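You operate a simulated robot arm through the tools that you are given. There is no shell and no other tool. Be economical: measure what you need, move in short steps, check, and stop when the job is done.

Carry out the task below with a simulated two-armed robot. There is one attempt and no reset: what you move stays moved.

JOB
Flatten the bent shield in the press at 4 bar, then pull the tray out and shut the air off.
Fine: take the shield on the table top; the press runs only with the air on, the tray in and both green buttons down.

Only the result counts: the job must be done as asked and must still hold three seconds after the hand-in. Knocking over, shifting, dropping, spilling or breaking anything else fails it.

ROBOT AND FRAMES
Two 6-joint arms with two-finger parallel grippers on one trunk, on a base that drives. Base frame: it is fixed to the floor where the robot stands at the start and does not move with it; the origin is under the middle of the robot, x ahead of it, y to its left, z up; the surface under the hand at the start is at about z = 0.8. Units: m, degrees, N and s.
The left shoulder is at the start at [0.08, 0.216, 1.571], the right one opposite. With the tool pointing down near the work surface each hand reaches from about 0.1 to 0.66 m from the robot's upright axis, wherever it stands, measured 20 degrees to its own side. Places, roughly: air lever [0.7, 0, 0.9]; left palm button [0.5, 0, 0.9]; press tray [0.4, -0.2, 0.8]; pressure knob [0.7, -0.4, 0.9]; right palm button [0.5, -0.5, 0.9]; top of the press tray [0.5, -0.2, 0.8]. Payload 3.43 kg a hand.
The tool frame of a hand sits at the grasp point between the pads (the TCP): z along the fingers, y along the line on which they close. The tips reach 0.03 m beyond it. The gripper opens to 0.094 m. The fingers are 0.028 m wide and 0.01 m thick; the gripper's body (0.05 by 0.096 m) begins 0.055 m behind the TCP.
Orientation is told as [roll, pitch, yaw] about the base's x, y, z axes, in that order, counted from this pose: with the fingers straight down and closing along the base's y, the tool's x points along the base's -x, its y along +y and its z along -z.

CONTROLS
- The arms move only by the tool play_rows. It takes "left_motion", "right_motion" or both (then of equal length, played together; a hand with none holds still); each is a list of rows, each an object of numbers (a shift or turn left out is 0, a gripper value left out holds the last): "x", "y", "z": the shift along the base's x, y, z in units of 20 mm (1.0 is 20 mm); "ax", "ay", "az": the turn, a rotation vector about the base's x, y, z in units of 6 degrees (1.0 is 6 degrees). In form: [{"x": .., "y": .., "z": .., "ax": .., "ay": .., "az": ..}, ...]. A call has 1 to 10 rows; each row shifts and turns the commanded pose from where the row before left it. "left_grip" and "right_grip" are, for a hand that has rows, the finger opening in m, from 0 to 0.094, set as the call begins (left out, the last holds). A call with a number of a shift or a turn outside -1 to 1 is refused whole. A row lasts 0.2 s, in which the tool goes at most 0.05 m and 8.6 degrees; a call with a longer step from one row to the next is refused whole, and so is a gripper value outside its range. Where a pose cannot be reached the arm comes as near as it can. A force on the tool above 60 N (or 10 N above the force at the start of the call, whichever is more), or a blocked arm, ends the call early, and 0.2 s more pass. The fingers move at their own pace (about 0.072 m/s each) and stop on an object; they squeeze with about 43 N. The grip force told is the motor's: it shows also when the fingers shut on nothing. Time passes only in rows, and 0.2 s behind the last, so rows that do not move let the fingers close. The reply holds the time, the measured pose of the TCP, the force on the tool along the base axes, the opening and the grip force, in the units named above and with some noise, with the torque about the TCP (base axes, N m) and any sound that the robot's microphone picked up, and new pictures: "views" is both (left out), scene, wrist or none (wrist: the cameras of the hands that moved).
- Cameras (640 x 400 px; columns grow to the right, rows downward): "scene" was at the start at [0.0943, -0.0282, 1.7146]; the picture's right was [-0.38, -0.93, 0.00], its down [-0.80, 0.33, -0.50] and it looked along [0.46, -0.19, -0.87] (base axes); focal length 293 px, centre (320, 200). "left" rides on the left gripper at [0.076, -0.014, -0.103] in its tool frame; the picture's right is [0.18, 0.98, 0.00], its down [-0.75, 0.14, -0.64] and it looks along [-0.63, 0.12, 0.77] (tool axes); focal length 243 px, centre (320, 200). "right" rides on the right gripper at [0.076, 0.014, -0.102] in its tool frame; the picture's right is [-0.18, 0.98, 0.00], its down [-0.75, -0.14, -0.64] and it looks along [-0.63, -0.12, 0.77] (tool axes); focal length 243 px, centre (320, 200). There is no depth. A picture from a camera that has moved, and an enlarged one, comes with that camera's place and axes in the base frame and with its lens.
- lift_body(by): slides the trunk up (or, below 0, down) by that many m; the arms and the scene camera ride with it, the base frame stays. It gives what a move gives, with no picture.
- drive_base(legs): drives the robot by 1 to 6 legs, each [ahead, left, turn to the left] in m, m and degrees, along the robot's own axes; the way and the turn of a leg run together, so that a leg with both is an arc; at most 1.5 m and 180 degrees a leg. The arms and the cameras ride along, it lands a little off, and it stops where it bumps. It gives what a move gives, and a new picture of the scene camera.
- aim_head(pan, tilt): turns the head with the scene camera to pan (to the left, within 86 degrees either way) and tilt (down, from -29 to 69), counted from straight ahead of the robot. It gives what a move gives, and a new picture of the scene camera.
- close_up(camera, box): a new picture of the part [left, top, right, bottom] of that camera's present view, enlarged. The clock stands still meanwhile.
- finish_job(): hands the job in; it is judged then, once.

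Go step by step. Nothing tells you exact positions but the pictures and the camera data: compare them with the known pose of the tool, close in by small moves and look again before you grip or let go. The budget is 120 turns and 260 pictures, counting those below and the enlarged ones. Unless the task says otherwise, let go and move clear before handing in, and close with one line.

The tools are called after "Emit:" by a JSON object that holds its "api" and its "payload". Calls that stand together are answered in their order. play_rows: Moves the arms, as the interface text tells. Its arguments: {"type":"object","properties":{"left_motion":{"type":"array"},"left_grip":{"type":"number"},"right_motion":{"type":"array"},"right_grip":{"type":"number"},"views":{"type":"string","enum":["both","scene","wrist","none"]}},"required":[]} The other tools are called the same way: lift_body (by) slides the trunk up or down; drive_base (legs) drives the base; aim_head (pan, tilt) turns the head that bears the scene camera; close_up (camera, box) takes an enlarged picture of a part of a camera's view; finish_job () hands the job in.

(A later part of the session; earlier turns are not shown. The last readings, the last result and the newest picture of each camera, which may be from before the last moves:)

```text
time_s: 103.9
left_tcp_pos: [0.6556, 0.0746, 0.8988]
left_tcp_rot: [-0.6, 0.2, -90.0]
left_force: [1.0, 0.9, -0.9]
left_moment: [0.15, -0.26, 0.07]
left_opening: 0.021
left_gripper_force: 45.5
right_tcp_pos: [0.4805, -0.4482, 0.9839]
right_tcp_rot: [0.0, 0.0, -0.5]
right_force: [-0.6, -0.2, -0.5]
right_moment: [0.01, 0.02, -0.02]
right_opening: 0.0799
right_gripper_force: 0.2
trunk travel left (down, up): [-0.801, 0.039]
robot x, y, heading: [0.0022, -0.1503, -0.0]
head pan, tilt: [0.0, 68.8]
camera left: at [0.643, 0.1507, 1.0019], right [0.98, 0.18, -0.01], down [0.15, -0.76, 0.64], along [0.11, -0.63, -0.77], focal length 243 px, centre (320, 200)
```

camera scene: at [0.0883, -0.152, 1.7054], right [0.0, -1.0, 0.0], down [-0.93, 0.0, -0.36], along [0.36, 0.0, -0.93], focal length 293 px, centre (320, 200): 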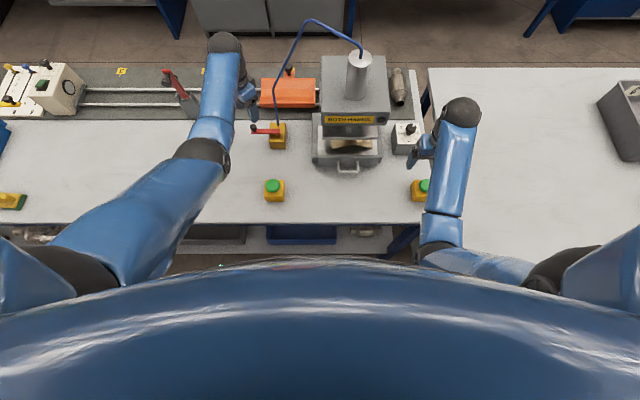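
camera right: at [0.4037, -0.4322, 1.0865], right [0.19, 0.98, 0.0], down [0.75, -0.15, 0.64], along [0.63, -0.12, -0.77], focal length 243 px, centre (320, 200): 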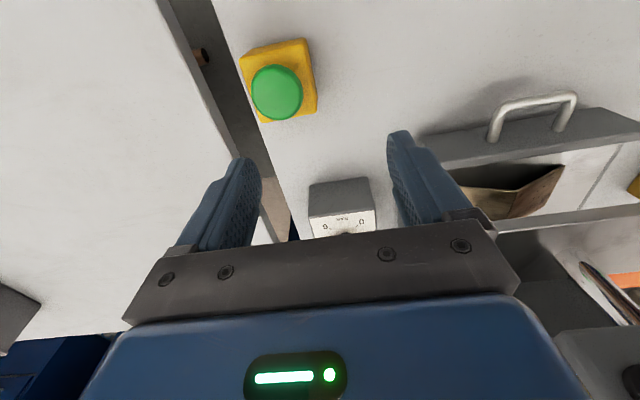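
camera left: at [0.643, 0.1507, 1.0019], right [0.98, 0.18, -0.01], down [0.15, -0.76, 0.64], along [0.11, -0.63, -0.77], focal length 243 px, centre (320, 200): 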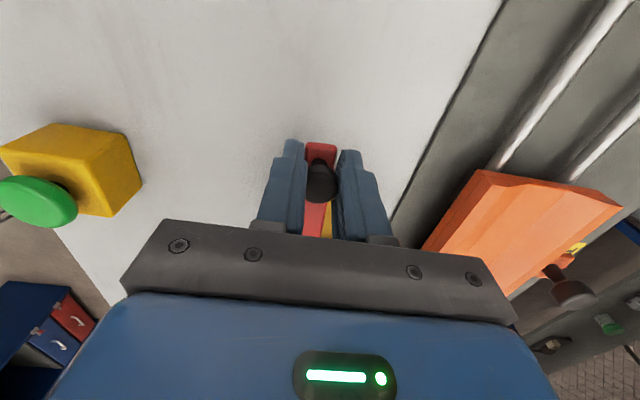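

The ball is held. I'll turn the lever along its arc, first by 24 degrees, and check.

Emit:
{"api": "play_rows", "payload": {"left_motion": [{"x": -0.41, "y": -0.02, "az": 1}, {"x": -0.4, "y": -0.064, "az": 1}, {"x": -0.39, "y": -0.106, "az": 1}, {"x": -0.38, "y": -0.146, "az": 1}], "views": "wrist"}}

```text
time_s: 104.9
left_tcp_pos: [0.6266, 0.0645, 0.898]
left_tcp_rot: [-0.6, 0.3, -65.9]
left_force: [6.4, -2.4, -0.7]
left_moment: [-0.11, -0.61, 0.35]
left_opening: 0.0211
left_gripper_force: 45.1
right_tcp_pos: [0.4804, -0.4482, 0.9841]
right_tcp_rot: [0.0, 0.0, -0.5]
right_force: [-0.3, 1.3, 0.7]
right_moment: [-0.01, 0.0, -0.01]
right_opening: 0.0801
right_gripper_force: 0.1
trunk travel left (down, up): [-0.801, 0.039]
robot x, y, heading: [-0.001, -0.1489, -0.1]
head pan, tilt: [0.0, 68.8]
camera left: at [0.583, 0.1306, 1.0019], right [0.82, 0.57, -0.01], down [0.44, -0.63, 0.64], along [0.36, -0.53, -0.77], focal length 243 px, centre (320, 200)
```

left: 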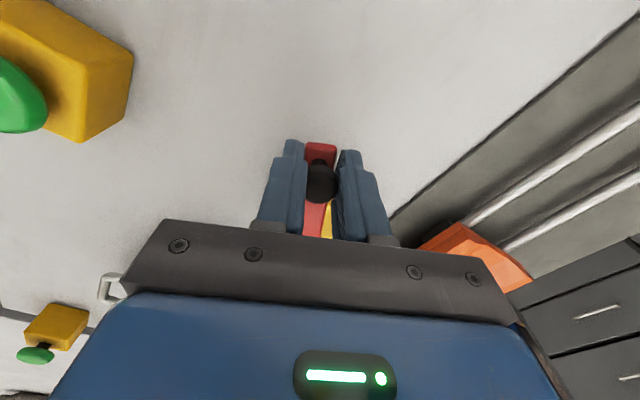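

The lever turns freely. I'll continue the arc.

Emit:
{"api": "play_rows", "payload": {"left_motion": [{"x": -0.36, "y": -0.185, "az": 1}, {"x": -0.34, "y": -0.22, "az": 1}, {"x": -0.32, "y": -0.26, "az": 1}, {"x": -0.29, "y": -0.29, "az": 1}, {"x": -0.26, "y": -0.32, "az": 1}, {"x": -0.22, "y": -0.34, "az": 1}], "views": "none"}}

Emit:
{"api": "play_rows", "payload": {"left_motion": [{"x": -0.185, "y": -0.36, "az": 1}, {"x": -0.146, "y": -0.38, "az": 1}, {"x": -0.106, "y": -0.39, "az": 1}, {"x": -0.064, "y": -0.4, "az": 1}, {"x": -0.02, "y": -0.41, "az": 1}]}}

```text
time_s: 106.3
left_tcp_pos: [0.5914, 0.033, 0.8977]
left_tcp_rot: [-0.3, 0.2, -29.9]
left_force: [22.4, -8.9, 8.2]
left_moment: [0.29, 0.07, 0.26]
left_opening: 0.0207
left_gripper_force: 45.2
right_tcp_pos: [0.481, -0.449, 0.9824]
right_tcp_rot: [0.1, 0.0, -0.5]
right_force: [-0.5, -0.2, -0.8]
right_moment: [0.0, -0.02, 0.01]
right_opening: 0.0799
right_gripper_force: 0.1
trunk travel left (down, up): [-0.801, 0.039]
robot x, y, heading: [0.0028, -0.1485, 0.0]
head pan, tilt: [0.0, 68.8]
```

```text
time_s: 107.5
left_tcp_pos: [0.5837, -0.001, 0.8982]
left_tcp_rot: [-0.6, -0.1, 0.3]
left_force: [29.5, 8.1, 9.7]
left_moment: [0.21, -0.16, 0.04]
left_opening: 0.021
left_gripper_force: 45.3
right_tcp_pos: [0.4835, -0.4445, 0.9834]
right_tcp_rot: [-0.1, 0.1, -0.4]
right_force: [-0.6, 0.2, 0.7]
right_moment: [-0.01, -0.02, 0.02]
right_opening: 0.0799
right_gripper_force: 0.0
trunk travel left (down, up): [-0.801, 0.039]
robot x, y, heading: [0.0022, -0.1479, 0.2]
head pan, tilt: [0.0, 68.8]
camera scene: at [0.0943, -0.1491, 1.7052], right [0.0, -1.0, 0.0], down [-0.93, 0.0, -0.36], along [0.36, 0.0, -0.93], focal length 293 px, centre (320, 200)
camera left: at [0.5072, -0.0144, 1.0014], right [-0.19, 0.98, -0.01], down [0.75, 0.15, 0.64], along [0.63, 0.11, -0.77], focal length 243 px, centre (320, 200)
```

scene: 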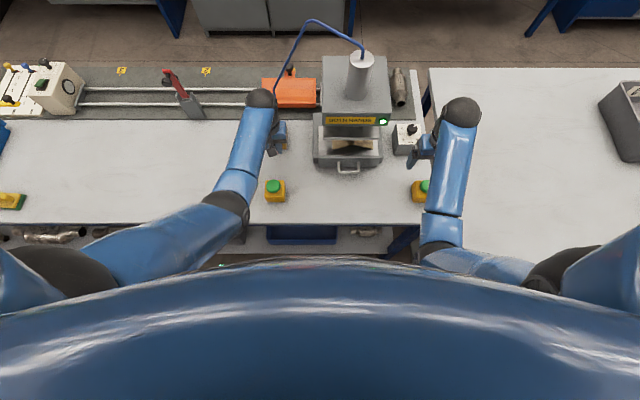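
left: 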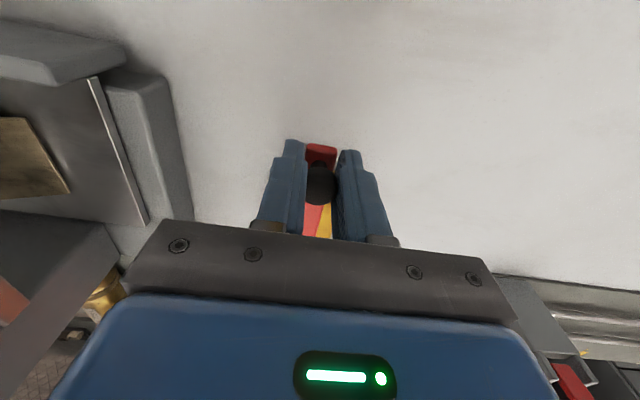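

The lamp on the press turned green, so the air is on. I'll relax the pull, release the ball and move the left hand above the left button.

Emit:
{"api": "play_rows", "payload": {"left_motion": [{"x": 0.25, "y": -0.2}, {"x": 0.1}, {}], "views": "none"}}

Emit:
{"api": "play_rows", "payload": {"left_motion": [{}, {}], "left_grip": 0.05, "views": "none"}}

Emit:
{"api": "play_rows", "payload": {"left_motion": [{"z": 0.5}, {"z": 1}, {"z": 1}, {"z": 1}, {"z": 1}, {"x": -1}, {"x": -1}, {"x": -1}, {"x": -1}, {"x": -1}]}}

Emit:
{"api": "close_up", "payload": {"camera": "scene", "box": [220, 90, 400, 210]}}

```text
time_s: 108.3
left_tcp_pos: [0.5849, -0.003, 0.8985]
left_tcp_rot: [-0.4, 0.4, 0.2]
left_force: [6.7, 31.0, 14.6]
left_moment: [0.4, -0.13, 0.32]
left_opening: 0.0208
left_gripper_force: 45.2
right_tcp_pos: [0.4794, -0.442, 0.9862]
right_tcp_rot: [-0.2, -0.1, -0.4]
right_force: [-0.3, -0.2, 0.4]
right_moment: [0.02, 0.03, 0.03]
right_opening: 0.0799
right_gripper_force: 0.2
trunk travel left (down, up): [-0.801, 0.039]
robot x, y, heading: [-0.0004, -0.1467, 0.1]
head pan, tilt: [0.0, 68.8]
```

```text
time_s: 108.9
left_tcp_pos: [0.5837, -0.0097, 0.8978]
left_tcp_rot: [-0.8, 0.2, -0.1]
left_force: [-0.4, -0.4, -0.2]
left_moment: [-0.01, 0.01, 0.01]
left_opening: 0.0499
left_gripper_force: 0.0
right_tcp_pos: [0.48, -0.4467, 0.9843]
right_tcp_rot: [0.0, -0.1, -0.5]
right_force: [-0.5, 0.2, -0.4]
right_moment: [-0.02, 0.02, 0.01]
right_opening: 0.0799
right_gripper_force: 0.0
trunk travel left (down, up): [-0.801, 0.039]
robot x, y, heading: [0.0032, -0.1489, -0.2]
head pan, tilt: [0.0, 68.8]
```

```text
time_s: 111.1
left_tcp_pos: [0.4849, -0.0078, 0.9902]
left_tcp_rot: [-0.7, 0.2, 0.1]
left_force: [0.0, -0.3, 0.7]
left_moment: [-0.01, -0.02, 0.03]
left_opening: 0.0498
left_gripper_force: 0.0
right_tcp_pos: [0.4794, -0.4476, 0.9853]
right_tcp_rot: [0.0, -0.1, -0.4]
right_force: [-0.3, -0.2, 0.5]
right_moment: [-0.01, -0.02, 0.02]
right_opening: 0.0801
right_gripper_force: 0.1
trunk travel left (down, up): [-0.801, 0.039]
robot x, y, heading: [0.0011, -0.1454, -0.2]
head pan, tilt: [0.0, 68.8]
camera scene: at [0.0877, -0.1517, 1.7055], right [0.0, -1.0, 0.0], down [-0.93, 0.0, -0.36], along [0.36, 0.0, -0.93], focal length 293 px, centre (320, 200)
camera left: at [0.4088, -0.0201, 1.0932], right [-0.18, 0.98, -0.01], down [0.76, 0.15, 0.64], along [0.63, 0.11, -0.77], focal length 243 px, centre (320, 200)
```

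scene: 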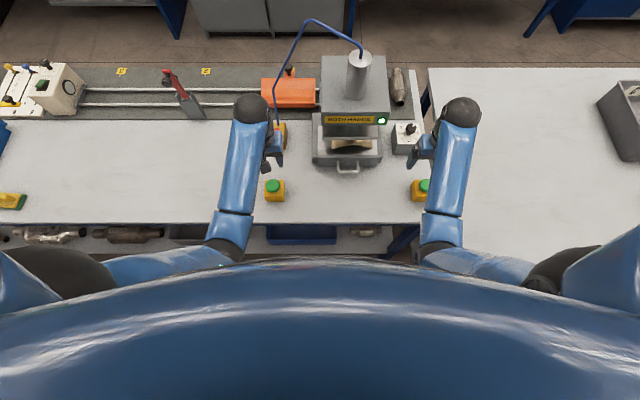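
left: 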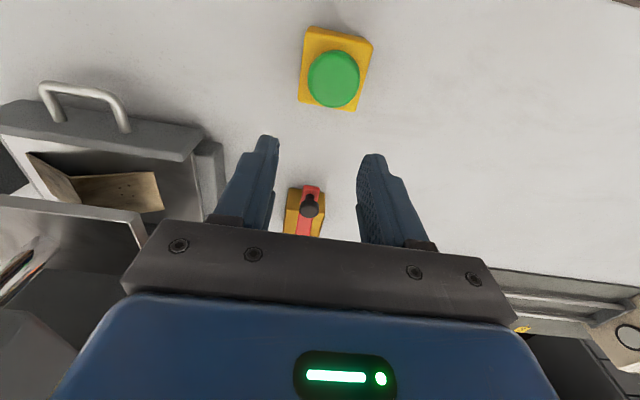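

```text
3.33 times, centred on (310, 150) of scene
camera zoom: at [0.0877, -0.1517, 1.7055], right [0.0, -1.0, 0.0], down [-0.93, 0.0, -0.36], along [0.36, 0.0, -0.93], focal length 978 px, centre (353, 367)
```

zoom: 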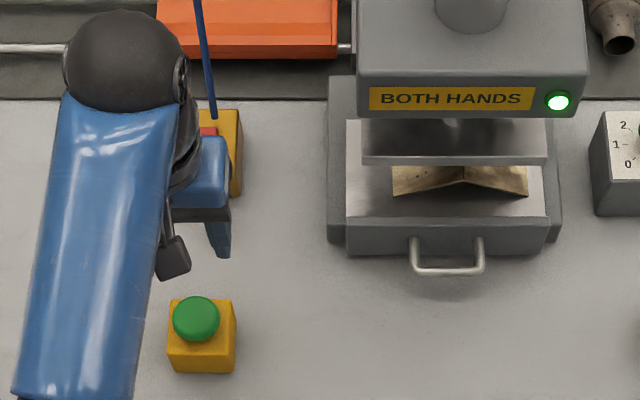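

The left button's top is at about [0.456, -0.005, 0.88], the right one's at [0.456, -0.477, 0.88]. I'll close both hands and bring them just above the buttons.

Emit:
{"api": "play_rows", "payload": {"left_motion": [{"x": -0.75}, {"x": -0.7, "y": 0.15}, {"z": -1}, {"z": -1}, {"z": -1}], "right_motion": [{"x": -0.6, "y": -0.75}, {"x": -0.6, "y": -0.7}, {"z": -1}, {"z": -1}, {"z": -0.75}], "left_grip": 0.0, "right_grip": 0.0}}

```text
time_s: 112.3
left_tcp_pos: [0.4562, -0.0055, 0.9271]
left_tcp_rot: [-0.6, 0.2, 0.0]
left_force: [-0.3, -0.1, 0.2]
left_moment: [0.02, 0.0, -0.01]
left_opening: 0.0
left_gripper_force: 32.9
right_tcp_pos: [0.4555, -0.4759, 0.9292]
right_tcp_rot: [0.1, -0.1, -0.5]
right_force: [0.3, -0.2, -0.8]
right_moment: [-0.03, 0.01, 0.0]
right_opening: 0.0
right_gripper_force: 33.1
trunk travel left (down, up): [-0.801, 0.039]
robot x, y, heading: [-0.0013, -0.1467, 0.1]
head pan, tilt: [0.0, 68.8]
camera scene: at [0.0885, -0.1521, 1.7055], right [0.0, -1.0, 0.0], down [-0.93, 0.0, -0.36], along [0.36, 0.0, -0.93], focal length 293 px, centre (320, 200)
camera right: at [0.3787, -0.4611, 1.0317], right [0.19, 0.98, 0.0], down [0.75, -0.15, 0.64], along [0.63, -0.12, -0.77], focal length 243 px, centre (320, 200)
camera left: at [0.3803, -0.0176, 1.031], right [-0.18, 0.98, -0.01], down [0.76, 0.15, 0.64], along [0.63, 0.11, -0.77], focal length 243 px, centre (320, 200)
```

scene: 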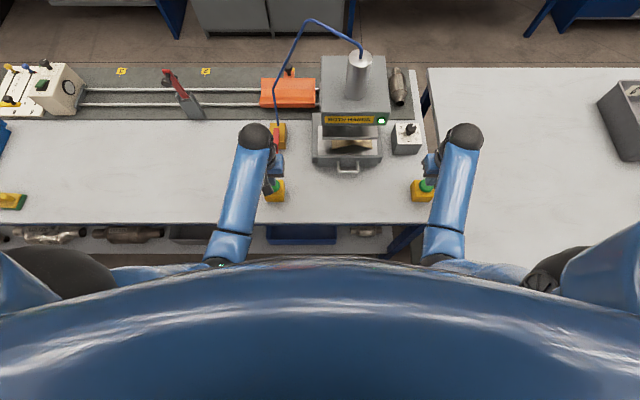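
right: 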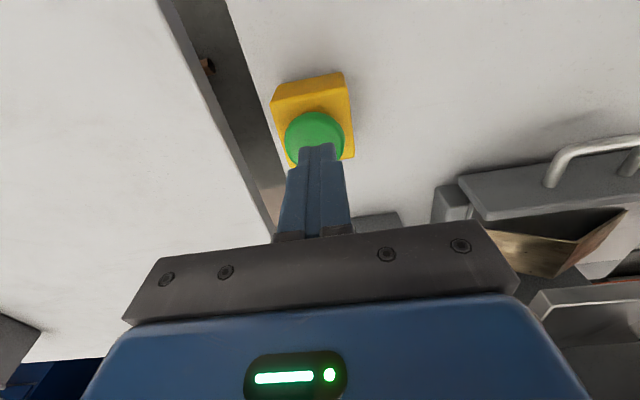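
left: 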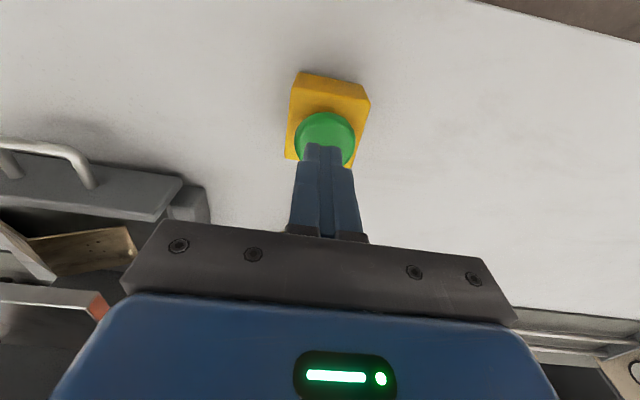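

Both hands are above the buttons. I'll lower them together in small steps.

Emit:
{"api": "play_rows", "payload": {"left_motion": [{"z": -0.25}, {"z": -0.25}, {"z": -0.15}, {}], "right_motion": [{"z": -0.3}, {"z": -0.3}, {"z": -0.15}, {}], "views": "none"}}

```text
time_s: 113.3
left_tcp_pos: [0.4569, -0.0044, 0.9143]
left_tcp_rot: [-0.6, 0.2, -0.1]
left_force: [-0.2, -0.2, 0.0]
left_moment: [0.04, 0.01, 0.01]
left_opening: 0.0
left_gripper_force: 32.9
right_tcp_pos: [0.4564, -0.4766, 0.9154]
right_tcp_rot: [0.0, 0.0, -0.4]
right_force: [-1.0, -0.1, 0.2]
right_moment: [0.01, -0.01, 0.0]
right_opening: 0.0001
right_gripper_force: 32.8
trunk travel left (down, up): [-0.801, 0.039]
robot x, y, heading: [0.002, -0.1484, 0.0]
head pan, tilt: [0.0, 68.8]
```

Emit:
{"api": "play_rows", "payload": {"left_motion": [{"z": -0.2}, {"z": -0.2}, {"z": -0.1}, {}], "right_motion": [{"z": -0.2}, {"z": -0.2}, {"z": -0.15}, {}], "views": "none"}}

```text
time_s: 114.3
left_tcp_pos: [0.4546, -0.0052, 0.9055]
left_tcp_rot: [-0.6, 0.3, 0.0]
left_force: [-0.4, -0.4, -0.5]
left_moment: [0.01, -0.03, 0.02]
left_opening: 0.0
left_gripper_force: 32.6
right_tcp_pos: [0.4564, -0.4767, 0.903]
right_tcp_rot: [0.0, -0.1, -0.6]
right_force: [0.3, 1.0, 1.0]
right_moment: [0.03, 0.01, 0.01]
right_opening: 0.0
right_gripper_force: 33.1
trunk travel left (down, up): [-0.801, 0.039]
robot x, y, heading: [-0.0015, -0.1479, 0.2]
head pan, tilt: [0.0, 68.8]
```

Emit:
{"api": "play_rows", "payload": {"left_motion": [{"z": -0.2}, {"z": -0.15}, {}], "right_motion": [{"z": -0.15}, {"z": -0.1}, {}], "views": "both"}}

```text
time_s: 115.1
left_tcp_pos: [0.4553, -0.0057, 0.8993]
left_tcp_rot: [-0.6, 0.1, 0.0]
left_force: [2.6, 1.0, 4.0]
left_moment: [0.04, -0.11, 0.0]
left_opening: 0.0
left_gripper_force: 33.2
right_tcp_pos: [0.4567, -0.4777, 0.899]
right_tcp_rot: [0.0, -0.1, -0.4]
right_force: [-0.1, 0.4, 4.1]
right_moment: [-0.01, 0.0, 0.02]
right_opening: 0.0
right_gripper_force: 33.3
trunk travel left (down, up): [-0.801, 0.039]
robot x, y, heading: [0.0022, -0.1471, -0.1]
head pan, tilt: [0.0, 68.8]
heard: click, click
camera scene: at [0.0884, -0.1516, 1.7055], right [0.0, -1.0, 0.0], down [-0.93, 0.0, -0.36], along [0.36, 0.0, -0.93], focal length 293 px, centre (320, 200)
camera right: at [0.3796, -0.4619, 1.0007], right [0.19, 0.98, 0.0], down [0.75, -0.15, 0.64], along [0.63, -0.12, -0.77], focal length 243 px, centre (320, 200)
camera left: at [0.3801, -0.0174, 1.0021], right [-0.18, 0.98, -0.01], down [0.75, 0.15, 0.64], along [0.63, 0.11, -0.77], focal length 243 px, centre (320, 200)
```

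scene: 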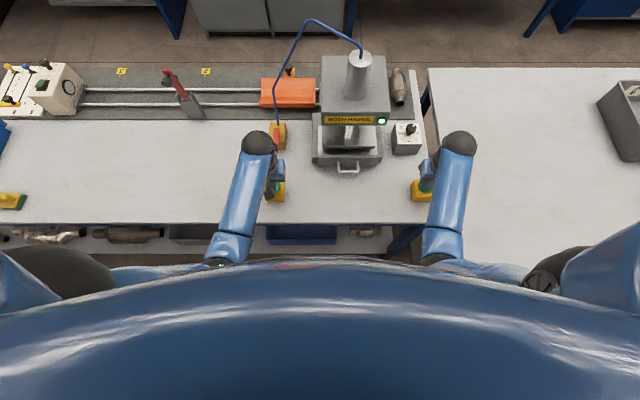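
right: 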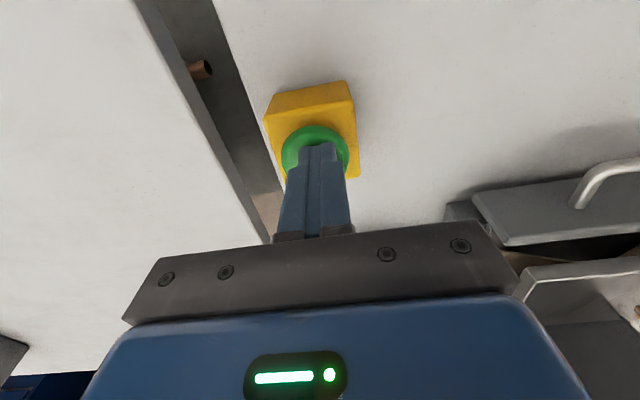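
left: 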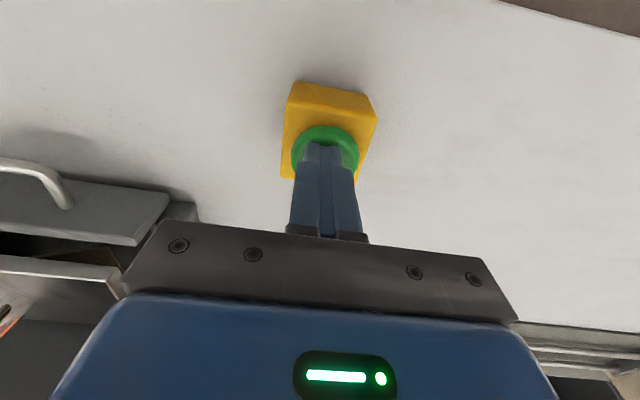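

Two clicks: both buttons are down and the ram is descending. I'll press 1 mm more and hold.

Emit:
{"api": "play_rows", "payload": {"left_motion": [{"z": -0.06}, {}, {}, {}, {}, {}, {}, {}, {}, {}], "right_motion": [{"z": -0.06}, {}, {}, {}, {}, {}, {}, {}, {}, {}], "views": "scene"}}

Emit:
{"api": "close_up", "payload": {"camera": "scene", "box": [290, 80, 450, 210]}}

```text
time_s: 117.3
left_tcp_pos: [0.4546, -0.0059, 0.8974]
left_tcp_rot: [-0.6, 0.2, 0.0]
left_force: [1.3, -0.4, 4.5]
left_moment: [-0.01, -0.07, -0.01]
left_opening: 0.0
left_gripper_force: 32.8
right_tcp_pos: [0.4569, -0.4777, 0.8971]
right_tcp_rot: [0.0, -0.1, -0.5]
right_force: [1.4, 1.3, 4.7]
right_moment: [0.01, -0.06, 0.06]
right_opening: 0.0
right_gripper_force: 32.8
trunk travel left (down, up): [-0.801, 0.039]
robot x, y, heading: [0.002, -0.1486, 0.2]
head pan, tilt: [0.0, 68.8]
camera scene: at [0.0883, -0.1516, 1.7055], right [0.0, -1.0, 0.0], down [-0.93, 0.0, -0.36], along [0.36, 0.0, -0.93], focal length 293 px, centre (320, 200)
```

scene: 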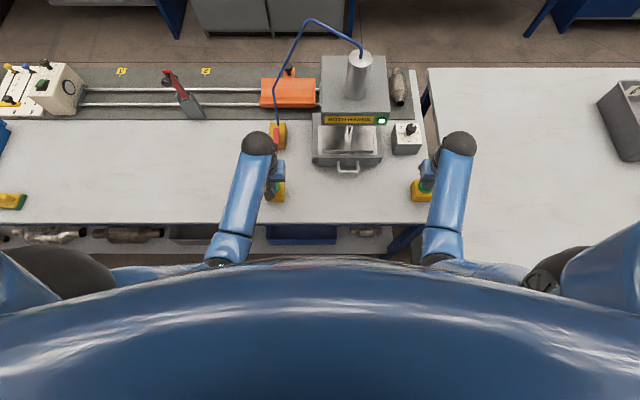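

```text
3.08 times, centred on (370, 145) of scene
camera zoom: at [0.0883, -0.1516, 1.7055], right [0.0, -1.0, 0.0], down [-0.93, 0.0, -0.36], along [0.36, 0.0, -0.93], focal length 903 px, centre (166, 369)
```

zoom: 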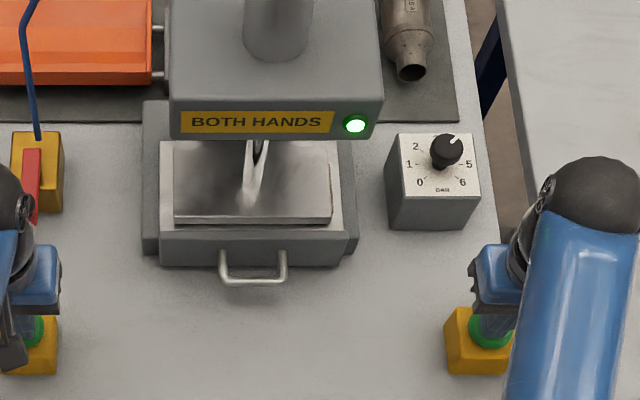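

The platen is right down. I'll hold two more seconds, then lift both hands and look at the shield.

Emit:
{"api": "play_rows", "payload": {"left_motion": [{}, {}, {}, {}, {}, {}, {}, {}, {}, {}], "right_motion": [{}, {}, {}, {}, {}, {}, {}, {}, {}, {}], "views": "none"}}

Emit:
{"api": "play_rows", "payload": {"left_motion": [{"z": 0.5}, {"z": 1}, {"z": 1}, {"z": 1}, {"z": 0.5}, {}, {}, {}, {}, {}], "right_motion": [{"z": 0.5}, {"z": 1}, {"z": 1}, {"z": 1}, {"z": 0.5}, {}, {}, {}, {}, {}], "views": "none"}}

Emit:
{"api": "close_up", "payload": {"camera": "scene", "box": [230, 80, 450, 220]}}

```text
time_s: 119.5
left_tcp_pos: [0.4553, -0.005, 0.8962]
left_tcp_rot: [-0.6, 0.2, 0.1]
left_force: [0.6, 0.4, 5.7]
left_moment: [0.03, -0.03, 0.0]
left_opening: 0.0003
left_gripper_force: 32.8
right_tcp_pos: [0.4556, -0.4771, 0.897]
right_tcp_rot: [0.0, -0.2, -0.5]
right_force: [2.0, -0.4, 4.2]
right_moment: [0.01, -0.06, 0.0]
right_opening: 0.0002
right_gripper_force: 33.7
trunk travel left (down, up): [-0.801, 0.039]
robot x, y, heading: [-0.0011, -0.1489, -0.0]
head pan, tilt: [0.0, 68.8]
```

```text
time_s: 121.7
left_tcp_pos: [0.4558, -0.004, 0.977]
left_tcp_rot: [-0.6, 0.3, 0.0]
left_force: [0.5, 0.1, -0.6]
left_moment: [-0.01, -0.01, -0.01]
left_opening: 0.0
left_gripper_force: 32.7
right_tcp_pos: [0.4552, -0.4772, 0.9776]
right_tcp_rot: [-0.1, 0.0, -0.5]
right_force: [0.5, 0.3, 0.3]
right_moment: [0.0, -0.01, 0.02]
right_opening: 0.0001
right_gripper_force: 32.8
trunk travel left (down, up): [-0.801, 0.039]
robot x, y, heading: [-0.003, -0.1496, 0.3]
head pan, tilt: [0.0, 68.8]
```

```text
2.86 times, centred on (340, 150) of scene
camera zoom: at [0.089, -0.152, 1.7054], right [0.0, -1.0, 0.0], down [-0.93, 0.0, -0.36], along [0.36, 0.0, -0.93], focal length 838 px, centre (263, 343)
```

zoom: 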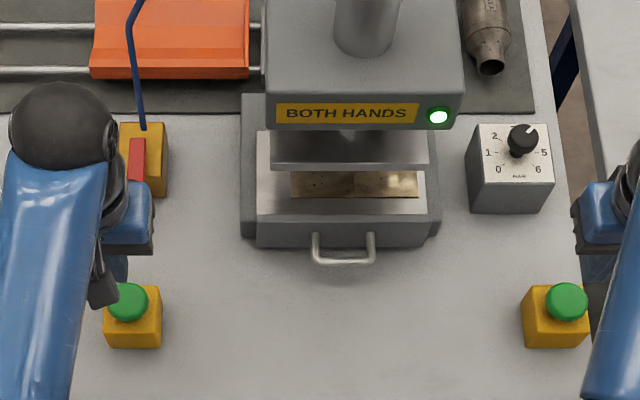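

The shield is flat and the platen is up again. The right hand now goes to the tray handle at about [0.519, -0.24].

Emit:
{"api": "play_rows", "payload": {"right_motion": [{"y": 1, "az": 1}, {"y": 1, "az": 1}, {"y": 1, "az": 1}, {"y": 1, "az": 1}, {"y": 1, "az": 1}, {"y": 1, "az": 1}, {"y": 1, "az": 1}, {"y": 1, "az": 1}, {"y": 1, "az": 1}, {"y": 1, "az": 1}], "right_grip": 0.036, "views": "none"}}

Emit:
{"api": "play_rows", "payload": {"right_motion": [{"x": 1, "y": 1, "az": 1}, {"x": 1, "y": 0.8, "az": 1}, {"x": 1, "az": 1}, {"x": 0.1, "az": 1}, {"az": 1}, {"az": 0.08}, {"z": -1}, {"z": -1}, {"z": -0.8}], "views": "wrist"}}

Emit:
{"api": "close_up", "payload": {"camera": "right", "box": [200, 80, 440, 250]}}

```text
time_s: 123.9
left_tcp_pos: [0.4555, -0.0035, 0.9772]
left_tcp_rot: [-0.6, 0.2, 0.0]
left_force: [0.2, -0.5, 0.5]
left_moment: [0.02, 0.0, 0.01]
left_opening: 0.0001
left_gripper_force: 33.5
right_tcp_pos: [0.4558, -0.276, 0.9767]
right_tcp_rot: [0.0, 0.0, 59.6]
right_force: [0.1, 0.7, 0.4]
right_moment: [-0.02, 0.0, 0.02]
right_opening: 0.036
right_gripper_force: 0.1
trunk travel left (down, up): [-0.801, 0.039]
robot x, y, heading: [0.0016, -0.148, 0.2]
head pan, tilt: [0.0, 68.8]
```

```text
time_s: 125.9
left_tcp_pos: [0.4551, -0.0052, 0.9777]
left_tcp_rot: [-0.5, 0.2, 0.0]
left_force: [0.4, -0.5, -0.6]
left_moment: [0.02, 0.0, 0.01]
left_opening: 0.0
left_gripper_force: 32.6
right_tcp_pos: [0.5183, -0.2391, 0.9192]
right_tcp_rot: [0.0, 0.1, 89.9]
right_force: [-0.3, -0.2, 0.8]
right_moment: [0.0, 0.04, 0.01]
right_opening: 0.036
right_gripper_force: 0.1
trunk travel left (down, up): [-0.801, 0.039]
robot x, y, heading: [-0.0015, -0.149, -0.0]
head pan, tilt: [0.0, 68.8]
camera right: at [0.5039, -0.3165, 1.0216], right [-0.98, 0.18, 0.0], down [0.14, 0.75, 0.64], along [0.12, 0.63, -0.77], focal length 243 px, centre (320, 200)
```

right: 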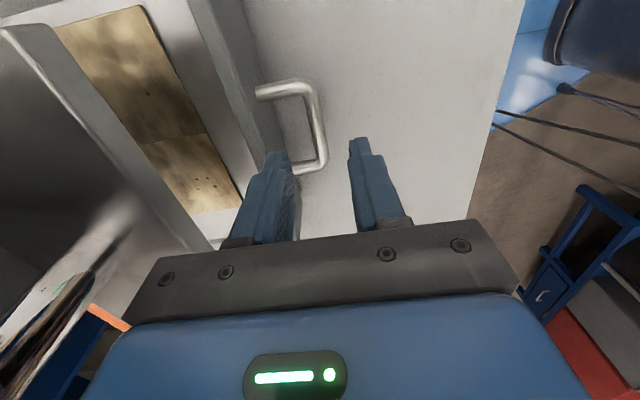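

```text
2.35 times, centred on (320, 165) of right
camera zoom: at [0.5039, -0.3165, 1.0216], right [-0.98, 0.18, 0.0], down [0.14, 0.75, 0.64], along [0.12, 0.63, -0.77], focal length 571 px, centre (320, 282)
```

zoom: 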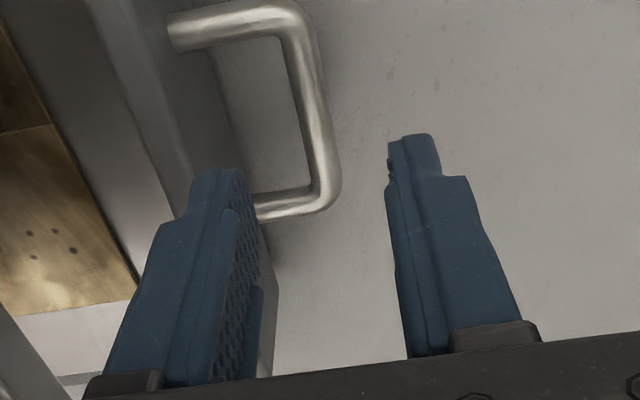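

The handle bar is centred between the fingers. I'll lower and grip it.

Emit:
{"api": "play_rows", "payload": {"right_motion": [{"z": -0.8}, {"z": -0.8}, {"z": -0.8}, {"z": -0.7}], "views": "none"}}

Emit:
{"api": "play_rows", "payload": {"right_motion": [{}, {}, {}], "right_grip": 0.0, "views": "none"}}

```text
time_s: 126.9
left_tcp_pos: [0.4546, -0.0034, 0.9773]
left_tcp_rot: [-0.5, 0.1, 0.1]
left_force: [-0.2, -0.4, -0.8]
left_moment: [0.01, 0.01, 0.01]
left_opening: 0.0001
left_gripper_force: 32.7
right_tcp_pos: [0.5176, -0.2409, 0.8582]
right_tcp_rot: [0.0, 0.0, 90.0]
right_force: [-0.7, -0.4, -0.7]
right_moment: [0.02, 0.01, -0.02]
right_opening: 0.0359
right_gripper_force: 0.1
trunk travel left (down, up): [-0.801, 0.039]
robot x, y, heading: [0.0002, -0.1505, -0.0]
head pan, tilt: [0.0, 68.8]
```

```text
time_s: 127.7
left_tcp_pos: [0.4557, -0.0041, 0.9774]
left_tcp_rot: [-0.6, 0.2, -0.1]
left_force: [-0.3, 0.3, 1.1]
left_moment: [0.03, 0.0, 0.0]
left_opening: 0.0001
left_gripper_force: 32.9
right_tcp_pos: [0.5179, -0.2409, 0.8599]
right_tcp_rot: [0.0, 0.0, 90.2]
right_force: [2.9, -1.1, 1.4]
right_moment: [0.08, -0.04, 1.32]
right_opening: 0.0111
right_gripper_force: 44.3
trunk travel left (down, up): [-0.801, 0.039]
robot x, y, heading: [0.0052, -0.1488, 0.1]
head pan, tilt: [0.0, 68.8]
```

The bar is gripped. I'll pull the tray out to where it was, 135 mm.

Emit:
{"api": "play_rows", "payload": {"right_motion": [{"x": -0.3}, {"x": -0.6}, {"x": -0.7}, {"x": -0.7}, {"x": -0.7}, {"x": -0.7}, {"x": -0.7}, {"x": -0.7}, {"x": -0.7}, {"x": -0.5}], "views": "none"}}

Emit:
{"api": "play_rows", "payload": {"right_motion": [{"x": -0.3}, {"x": -0.2}, {}], "views": "both"}}

```text
time_s: 129.9
left_tcp_pos: [0.4555, -0.0037, 0.9768]
left_tcp_rot: [-0.6, 0.2, 0.0]
left_force: [1.2, 0.1, 0.3]
left_moment: [-0.02, -0.01, -0.02]
left_opening: 0.0002
left_gripper_force: 32.7
right_tcp_pos: [0.3914, -0.2416, 0.8596]
right_tcp_rot: [0.2, 0.0, 90.0]
right_force: [-0.3, 4.0, -11.1]
right_moment: [0.36, -0.03, 1.28]
right_opening: 0.0108
right_gripper_force: 44.1
trunk travel left (down, up): [-0.801, 0.039]
robot x, y, heading: [0.0009, -0.1503, -0.4]
head pan, tilt: [0.0, 68.8]
```

```text
time_s: 130.7
left_tcp_pos: [0.4565, -0.0032, 0.9768]
left_tcp_rot: [-0.6, 0.3, -0.1]
left_force: [-0.4, -0.8, -0.7]
left_moment: [0.03, 0.0, 0.01]
left_opening: 0.0
left_gripper_force: 33.1
right_tcp_pos: [0.3825, -0.2421, 0.8593]
right_tcp_rot: [0.2, 0.0, 90.1]
right_force: [-0.8, 3.6, -14.9]
right_moment: [0.22, 0.07, 1.27]
right_opening: 0.0108
right_gripper_force: 44.6
trunk travel left (down, up): [-0.801, 0.039]
robot x, y, heading: [0.0007, -0.1498, -0.0]
head pan, tilt: [0.0, 68.8]
camera scene: at [0.0906, -0.1516, 1.7052], right [0.0, -1.0, 0.0], down [-0.93, 0.0, -0.36], along [0.36, 0.0, -0.93], focal length 293 px, centre (320, 200)
camera right: at [0.3674, -0.3176, 0.9612], right [-0.98, 0.18, 0.0], down [0.14, 0.75, 0.64], along [0.12, 0.63, -0.77], focal length 243 px, centre (320, 200)
```

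scene: 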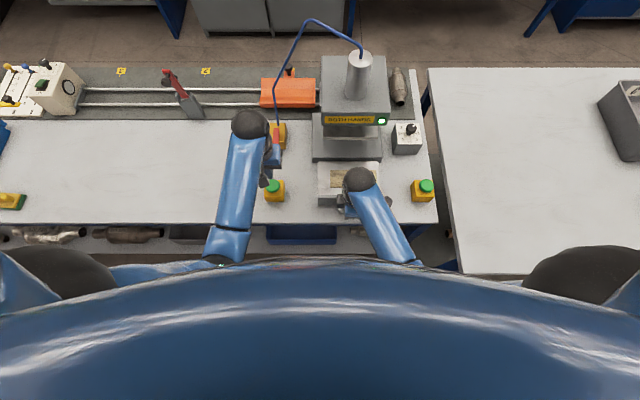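
right: 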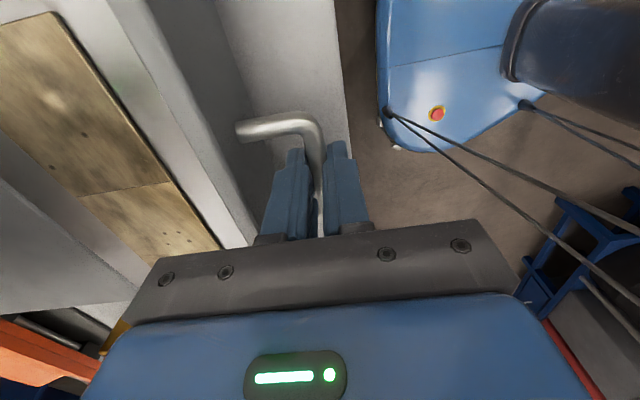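

The tray is back at its starting place with no resistance. I'll pull gently a little further to feel for the stop.

Emit:
{"api": "play_rows", "payload": {"right_motion": [{"x": -0.2}, {"x": -0.2}, {}], "views": "none"}}

```text
time_s: 131.5
left_tcp_pos: [0.4562, -0.0048, 0.9756]
left_tcp_rot: [-0.5, 0.3, 0.0]
left_force: [-0.9, 0.4, -0.1]
left_moment: [-0.02, -0.01, 0.01]
left_opening: 0.0
left_gripper_force: 33.0
right_tcp_pos: [0.3751, -0.2418, 0.8593]
right_tcp_rot: [0.1, 0.0, 90.0]
right_force: [0.3, 0.7, -15.9]
right_moment: [-0.22, -0.02, 1.23]
right_opening: 0.011
right_gripper_force: 44.6
trunk travel left (down, up): [-0.801, 0.039]
robot x, y, heading: [0.0026, -0.148, 0.1]
head pan, tilt: [0.0, 68.8]
```

Emit:
{"api": "play_rows", "payload": {"right_motion": [{"x": -0.2}, {"x": -0.1}, {}], "views": "none"}}

```text
time_s: 132.3
left_tcp_pos: [0.4572, -0.0035, 0.9768]
left_tcp_rot: [-0.6, 0.2, 0.0]
left_force: [-0.4, -0.3, -0.7]
left_moment: [-0.02, -0.01, 0.0]
left_opening: 0.0
left_gripper_force: 32.7
right_tcp_pos: [0.3705, -0.2414, 0.8593]
right_tcp_rot: [0.0, 0.0, 90.0]
right_force: [9.3, -2.1, -11.7]
right_moment: [-0.85, -0.2, 1.26]
right_opening: 0.0109
right_gripper_force: 44.5
trunk travel left (down, up): [-0.801, 0.039]
robot x, y, heading: [0.0026, -0.1444, 0.1]
head pan, tilt: [0.0, 68.8]
```

That is the stop. I'll relax, release the handle, and lift the right hand away.

Emit:
{"api": "play_rows", "payload": {"right_motion": [{"x": 0.1, "z": -0.06}, {}], "views": "none"}}

Emit:
{"api": "play_rows", "payload": {"right_motion": [{}, {}, {}], "right_grip": 0.034, "views": "none"}}

Emit:
{"api": "play_rows", "payload": {"right_motion": [{"z": 0.3}, {"z": 0.7}, {"z": 1}, {"z": 1}, {"z": 1}, {"z": 1}, {"z": 1}, {"y": -1}, {"y": -1}, {"y": -1}], "views": "both"}}

```text
time_s: 132.9
left_tcp_pos: [0.4548, -0.0047, 0.9782]
left_tcp_rot: [-0.5, 0.3, 0.0]
left_force: [-0.6, -0.3, -0.3]
left_moment: [0.0, 0.03, 0.03]
left_opening: 0.0
left_gripper_force: 32.9
right_tcp_pos: [0.3702, -0.2413, 0.8591]
right_tcp_rot: [-0.1, 0.0, 89.9]
right_force: [4.9, -6.3, 12.6]
right_moment: [-0.76, 0.0, 1.24]
right_opening: 0.011
right_gripper_force: 44.6
trunk travel left (down, up): [-0.801, 0.039]
robot x, y, heading: [-0.0013, -0.1495, 0.1]
head pan, tilt: [0.0, 68.8]
```

```text
time_s: 133.7
left_tcp_pos: [0.4561, -0.0041, 0.9781]
left_tcp_rot: [-0.7, 0.2, 0.0]
left_force: [0.4, -0.1, 0.3]
left_moment: [0.0, -0.03, 0.01]
left_opening: 0.0002
left_gripper_force: 33.3
right_tcp_pos: [0.3694, -0.2414, 0.8583]
right_tcp_rot: [0.1, -0.1, 90.0]
right_force: [-0.2, -0.3, -0.3]
right_moment: [0.03, -0.01, 0.03]
right_opening: 0.0338
right_gripper_force: 0.1
trunk travel left (down, up): [-0.801, 0.039]
robot x, y, heading: [-0.0008, -0.1462, 0.2]
head pan, tilt: [0.0, 68.8]
```

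```text
time_s: 135.9
left_tcp_pos: [0.4544, -0.0033, 0.9779]
left_tcp_rot: [-0.6, 0.2, -0.1]
left_force: [0.3, -0.5, 0.2]
left_moment: [0.01, 0.01, 0.01]
left_opening: 0.0001
left_gripper_force: 32.8
right_tcp_pos: [0.3697, -0.3024, 0.9792]
right_tcp_rot: [-0.1, 0.0, 90.0]
right_force: [-0.1, 0.1, 0.9]
right_moment: [-0.02, 0.03, 0.02]
right_opening: 0.0342
right_gripper_force: 0.1
trunk travel left (down, up): [-0.801, 0.039]
robot x, y, heading: [-0.0015, -0.1472, -0.3]
head pan, tilt: [0.0, 68.8]
camera scene: at [0.0889, -0.1522, 1.7054], right [0.0, -1.0, 0.0], down [-0.93, 0.0, -0.36], along [0.36, 0.0, -0.93], focal length 293 px, centre (320, 200)
camera right: at [0.3549, -0.3782, 1.0801], right [-0.98, 0.18, 0.0], down [0.14, 0.75, 0.64], along [0.12, 0.63, -0.77], focal length 243 px, centre (320, 200)
```

scene: 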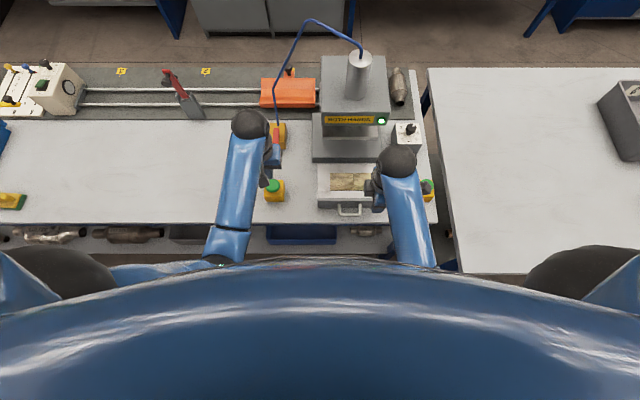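
right: 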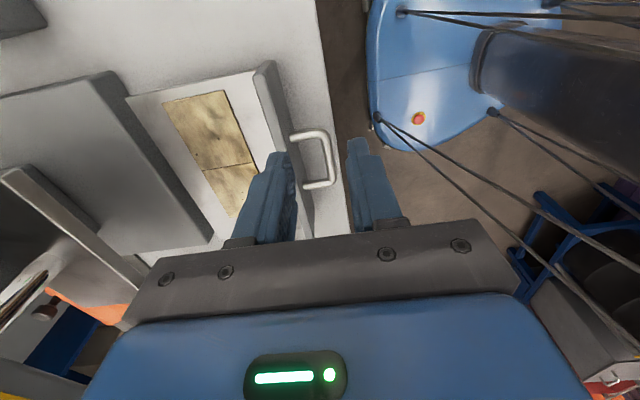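

The tray is out with the flat shield on it. Now the air: the left hand goes back over the lever's ball at about [0.583, -0.007].

Emit:
{"api": "play_rows", "payload": {"left_motion": [{"z": 0.6, "x": 0.4}, {"x": 1}, {"x": 1}, {"x": 1}, {"x": 1}, {"x": 1}, {"x": 1, "y": -0.1}, {}], "left_grip": 0.05, "views": "wrist"}}

Emit:
{"api": "close_up", "payload": {"camera": "left", "box": [200, 60, 440, 220]}}

```text
time_s: 137.7
left_tcp_pos: [0.5863, -0.0069, 0.988]
left_tcp_rot: [-0.5, 0.2, 0.0]
left_force: [-0.9, -0.4, -0.3]
left_moment: [0.01, -0.02, 0.0]
left_opening: 0.0501
left_gripper_force: 0.0
right_tcp_pos: [0.3698, -0.3033, 0.9778]
right_tcp_rot: [0.0, 0.0, 90.0]
right_force: [-0.2, -0.1, -0.7]
right_moment: [0.0, 0.01, 0.01]
right_opening: 0.0341
right_gripper_force: 0.0
trunk travel left (down, up): [-0.801, 0.039]
robot x, y, heading: [-0.0005, -0.1467, -0.1]
head pan, tilt: [0.0, 68.8]
camera left: at [0.5091, -0.0193, 1.0914], right [-0.18, 0.98, -0.01], down [0.76, 0.15, 0.64], along [0.63, 0.11, -0.77], focal length 243 px, centre (320, 200)
```

left: 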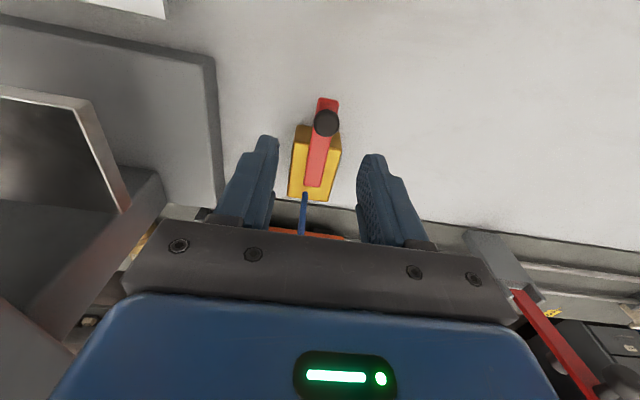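

```text
2.50 times, centred on (320, 140) of left
camera zoom: at [0.5091, -0.0193, 1.0914], right [-0.18, 0.98, -0.01], down [0.76, 0.15, 0.64], along [0.63, 0.11, -0.77], focal length 606 px, centre (320, 350)
```

zoom: 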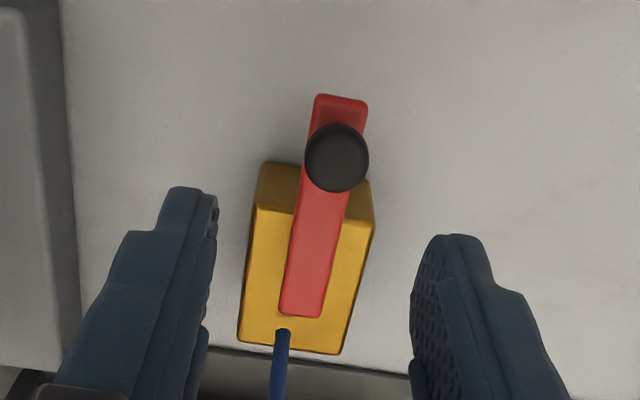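

The ball is at about [0.588, -0.001, 0.891]. I'll align, lower and grip it.

Emit:
{"api": "play_rows", "payload": {"left_motion": [{"y": 0.25, "z": -1}, {"z": -1}, {"z": -1}, {"z": -1}, {"z": -0.5}], "views": "none"}}

Emit:
{"api": "play_rows", "payload": {"left_motion": [{}, {}, {}], "left_grip": 0.0, "views": "wrist"}}

```text
time_s: 138.9
left_tcp_pos: [0.5835, -0.0015, 0.8998]
left_tcp_rot: [-0.6, 0.3, 0.0]
left_force: [0.5, -0.1, -1.3]
left_moment: [-0.03, -0.01, -0.03]
left_opening: 0.05
left_gripper_force: 0.1
right_tcp_pos: [0.3698, -0.3016, 0.9778]
right_tcp_rot: [0.1, 0.0, 90.0]
right_force: [-0.3, 0.6, 0.1]
right_moment: [-0.02, 0.01, 0.01]
right_opening: 0.0338
right_gripper_force: 0.0
trunk travel left (down, up): [-0.801, 0.039]
robot x, y, heading: [-0.0011, -0.1499, 0.0]
head pan, tilt: [0.0, 68.8]
```

```text
time_s: 139.7
left_tcp_pos: [0.583, -0.0007, 0.9001]
left_tcp_rot: [-0.7, 0.3, 0.0]
left_force: [-1.2, 2.4, -0.7]
left_moment: [0.07, 0.03, 0.01]
left_opening: 0.0208
left_gripper_force: 45.1
right_tcp_pos: [0.3702, -0.3018, 0.9794]
right_tcp_rot: [0.1, 0.0, 90.0]
right_force: [0.4, -0.4, -0.4]
right_moment: [0.0, -0.01, 0.02]
right_opening: 0.034
right_gripper_force: 0.2
trunk travel left (down, up): [-0.801, 0.039]
robot x, y, heading: [0.0036, -0.1478, 0.1]
head pan, tilt: [0.0, 68.8]
camera left: at [0.5081, -0.0139, 1.0029], right [-0.18, 0.98, -0.01], down [0.76, 0.15, 0.64], along [0.63, 0.11, -0.77], focal length 243 px, centre (320, 200)
```

left: 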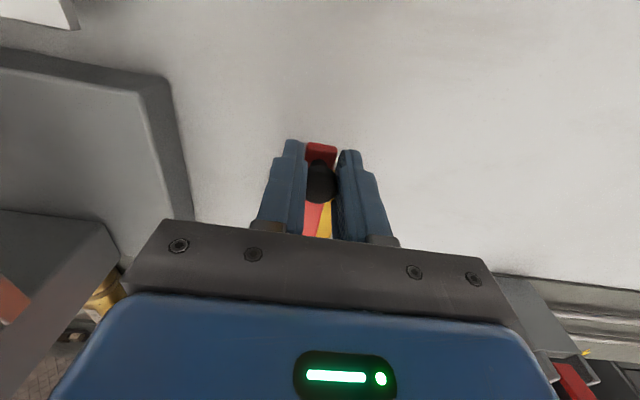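

Gripped. I'll turn the lever back along its arc toward +y.

Emit:
{"api": "play_rows", "payload": {"left_motion": [{"x": 0.02, "y": 0.39, "az": -1}, {"x": 0.06, "y": 0.38, "az": -1}, {"x": 0.1, "y": 0.37, "az": -1}, {"x": 0.14, "y": 0.36, "az": -1}, {"x": 0.176, "y": 0.34, "az": -1}, {"x": 0.21, "y": 0.32, "az": -1}, {"x": 0.247, "y": 0.304, "az": -1}, {"x": 0.276, "y": 0.276, "az": -1}], "views": "none"}}

Emit:
{"api": "play_rows", "payload": {"left_motion": [{"x": 0.304, "y": 0.247, "az": -1}, {"x": 0.32, "y": 0.21, "az": -1}, {"x": 0.34, "y": 0.176, "az": -1}, {"x": 0.36, "y": 0.139, "az": -1}, {"x": 0.37, "y": 0.1, "az": -1}, {"x": 0.38, "y": 0.06, "az": -1}], "views": "both"}}

```text
time_s: 141.5
left_tcp_pos: [0.6068, 0.0537, 0.9002]
left_tcp_rot: [-0.7, 0.2, -48.0]
left_force: [-4.7, 6.8, -4.8]
left_moment: [0.24, 0.09, 0.1]
left_opening: 0.0205
left_gripper_force: 44.9
right_tcp_pos: [0.3694, -0.301, 0.9776]
right_tcp_rot: [-0.1, 0.0, 90.0]
right_force: [-0.9, -0.5, -0.1]
right_moment: [0.0, 0.02, -0.01]
right_opening: 0.0342
right_gripper_force: 0.1
trunk travel left (down, up): [-0.801, 0.039]
robot x, y, heading: [0.0017, -0.1486, 0.1]
head pan, tilt: [0.0, 68.8]
```

```text
time_s: 142.9
left_tcp_pos: [0.652, 0.0741, 0.8993]
left_tcp_rot: [-0.4, 0.0, -84.0]
left_force: [-3.5, 17.0, -3.3]
left_moment: [0.63, 0.33, -0.12]
left_opening: 0.0211
left_gripper_force: 45.0
right_tcp_pos: [0.3703, -0.2985, 0.9787]
right_tcp_rot: [0.1, 0.1, 90.0]
right_force: [0.3, 0.7, -0.2]
right_moment: [-0.02, 0.0, -0.02]
right_opening: 0.034
right_gripper_force: 0.0
trunk travel left (down, up): [-0.801, 0.039]
robot x, y, heading: [-0.0021, -0.1497, 0.2]
head pan, tilt: [0.0, 68.8]
camera scene: at [0.0892, -0.1478, 1.7055], right [0.0, -1.0, 0.0], down [-0.93, 0.0, -0.36], along [0.36, 0.0, -0.93], focal length 293 px, centre (320, 200)
camera left: at [0.6296, 0.1493, 1.0028], right [0.96, 0.29, -0.01], down [0.22, -0.74, 0.64], along [0.18, -0.61, -0.77], focal length 243 px, centre (320, 200)
```

scene: 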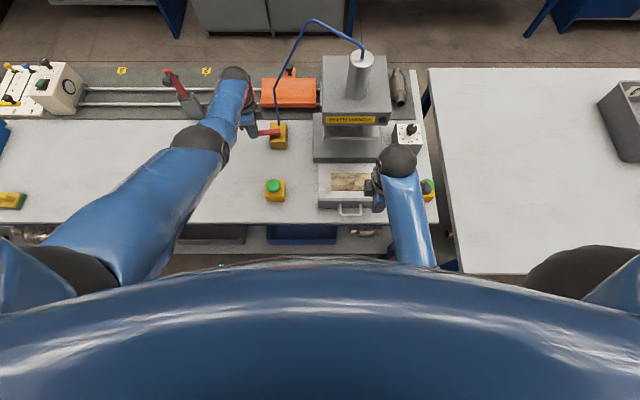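
left: 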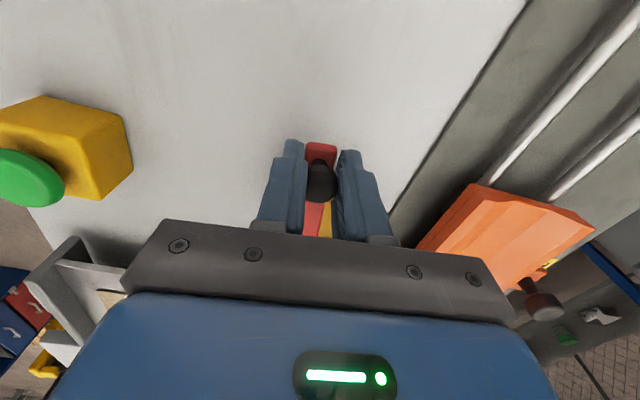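

The lamp is out. I'll take the lever the last bit to its original end position.

Emit:
{"api": "play_rows", "payload": {"left_motion": [{"x": 0.25, "y": -0.05, "az": 1}, {"x": 0.25, "y": -0.05, "az": 1}, {}], "views": "none"}}

```text
time_s: 143.7
left_tcp_pos: [0.6526, 0.0707, 0.9003]
left_tcp_rot: [-1.0, 0.3, -72.0]
left_force: [-23.9, 18.2, -9.2]
left_moment: [0.6, 0.76, -1.61]
left_opening: 0.024
left_gripper_force: 45.0
right_tcp_pos: [0.3671, -0.2986, 0.9789]
right_tcp_rot: [-0.1, 0.0, 90.0]
right_force: [0.6, -0.5, 0.3]
right_moment: [-0.02, -0.03, 0.0]
right_opening: 0.0338
right_gripper_force: 0.0
trunk travel left (down, up): [-0.801, 0.039]
robot x, y, heading: [0.0046, -0.1462, 0.2]
head pan, tilt: [0.0, 68.8]
```

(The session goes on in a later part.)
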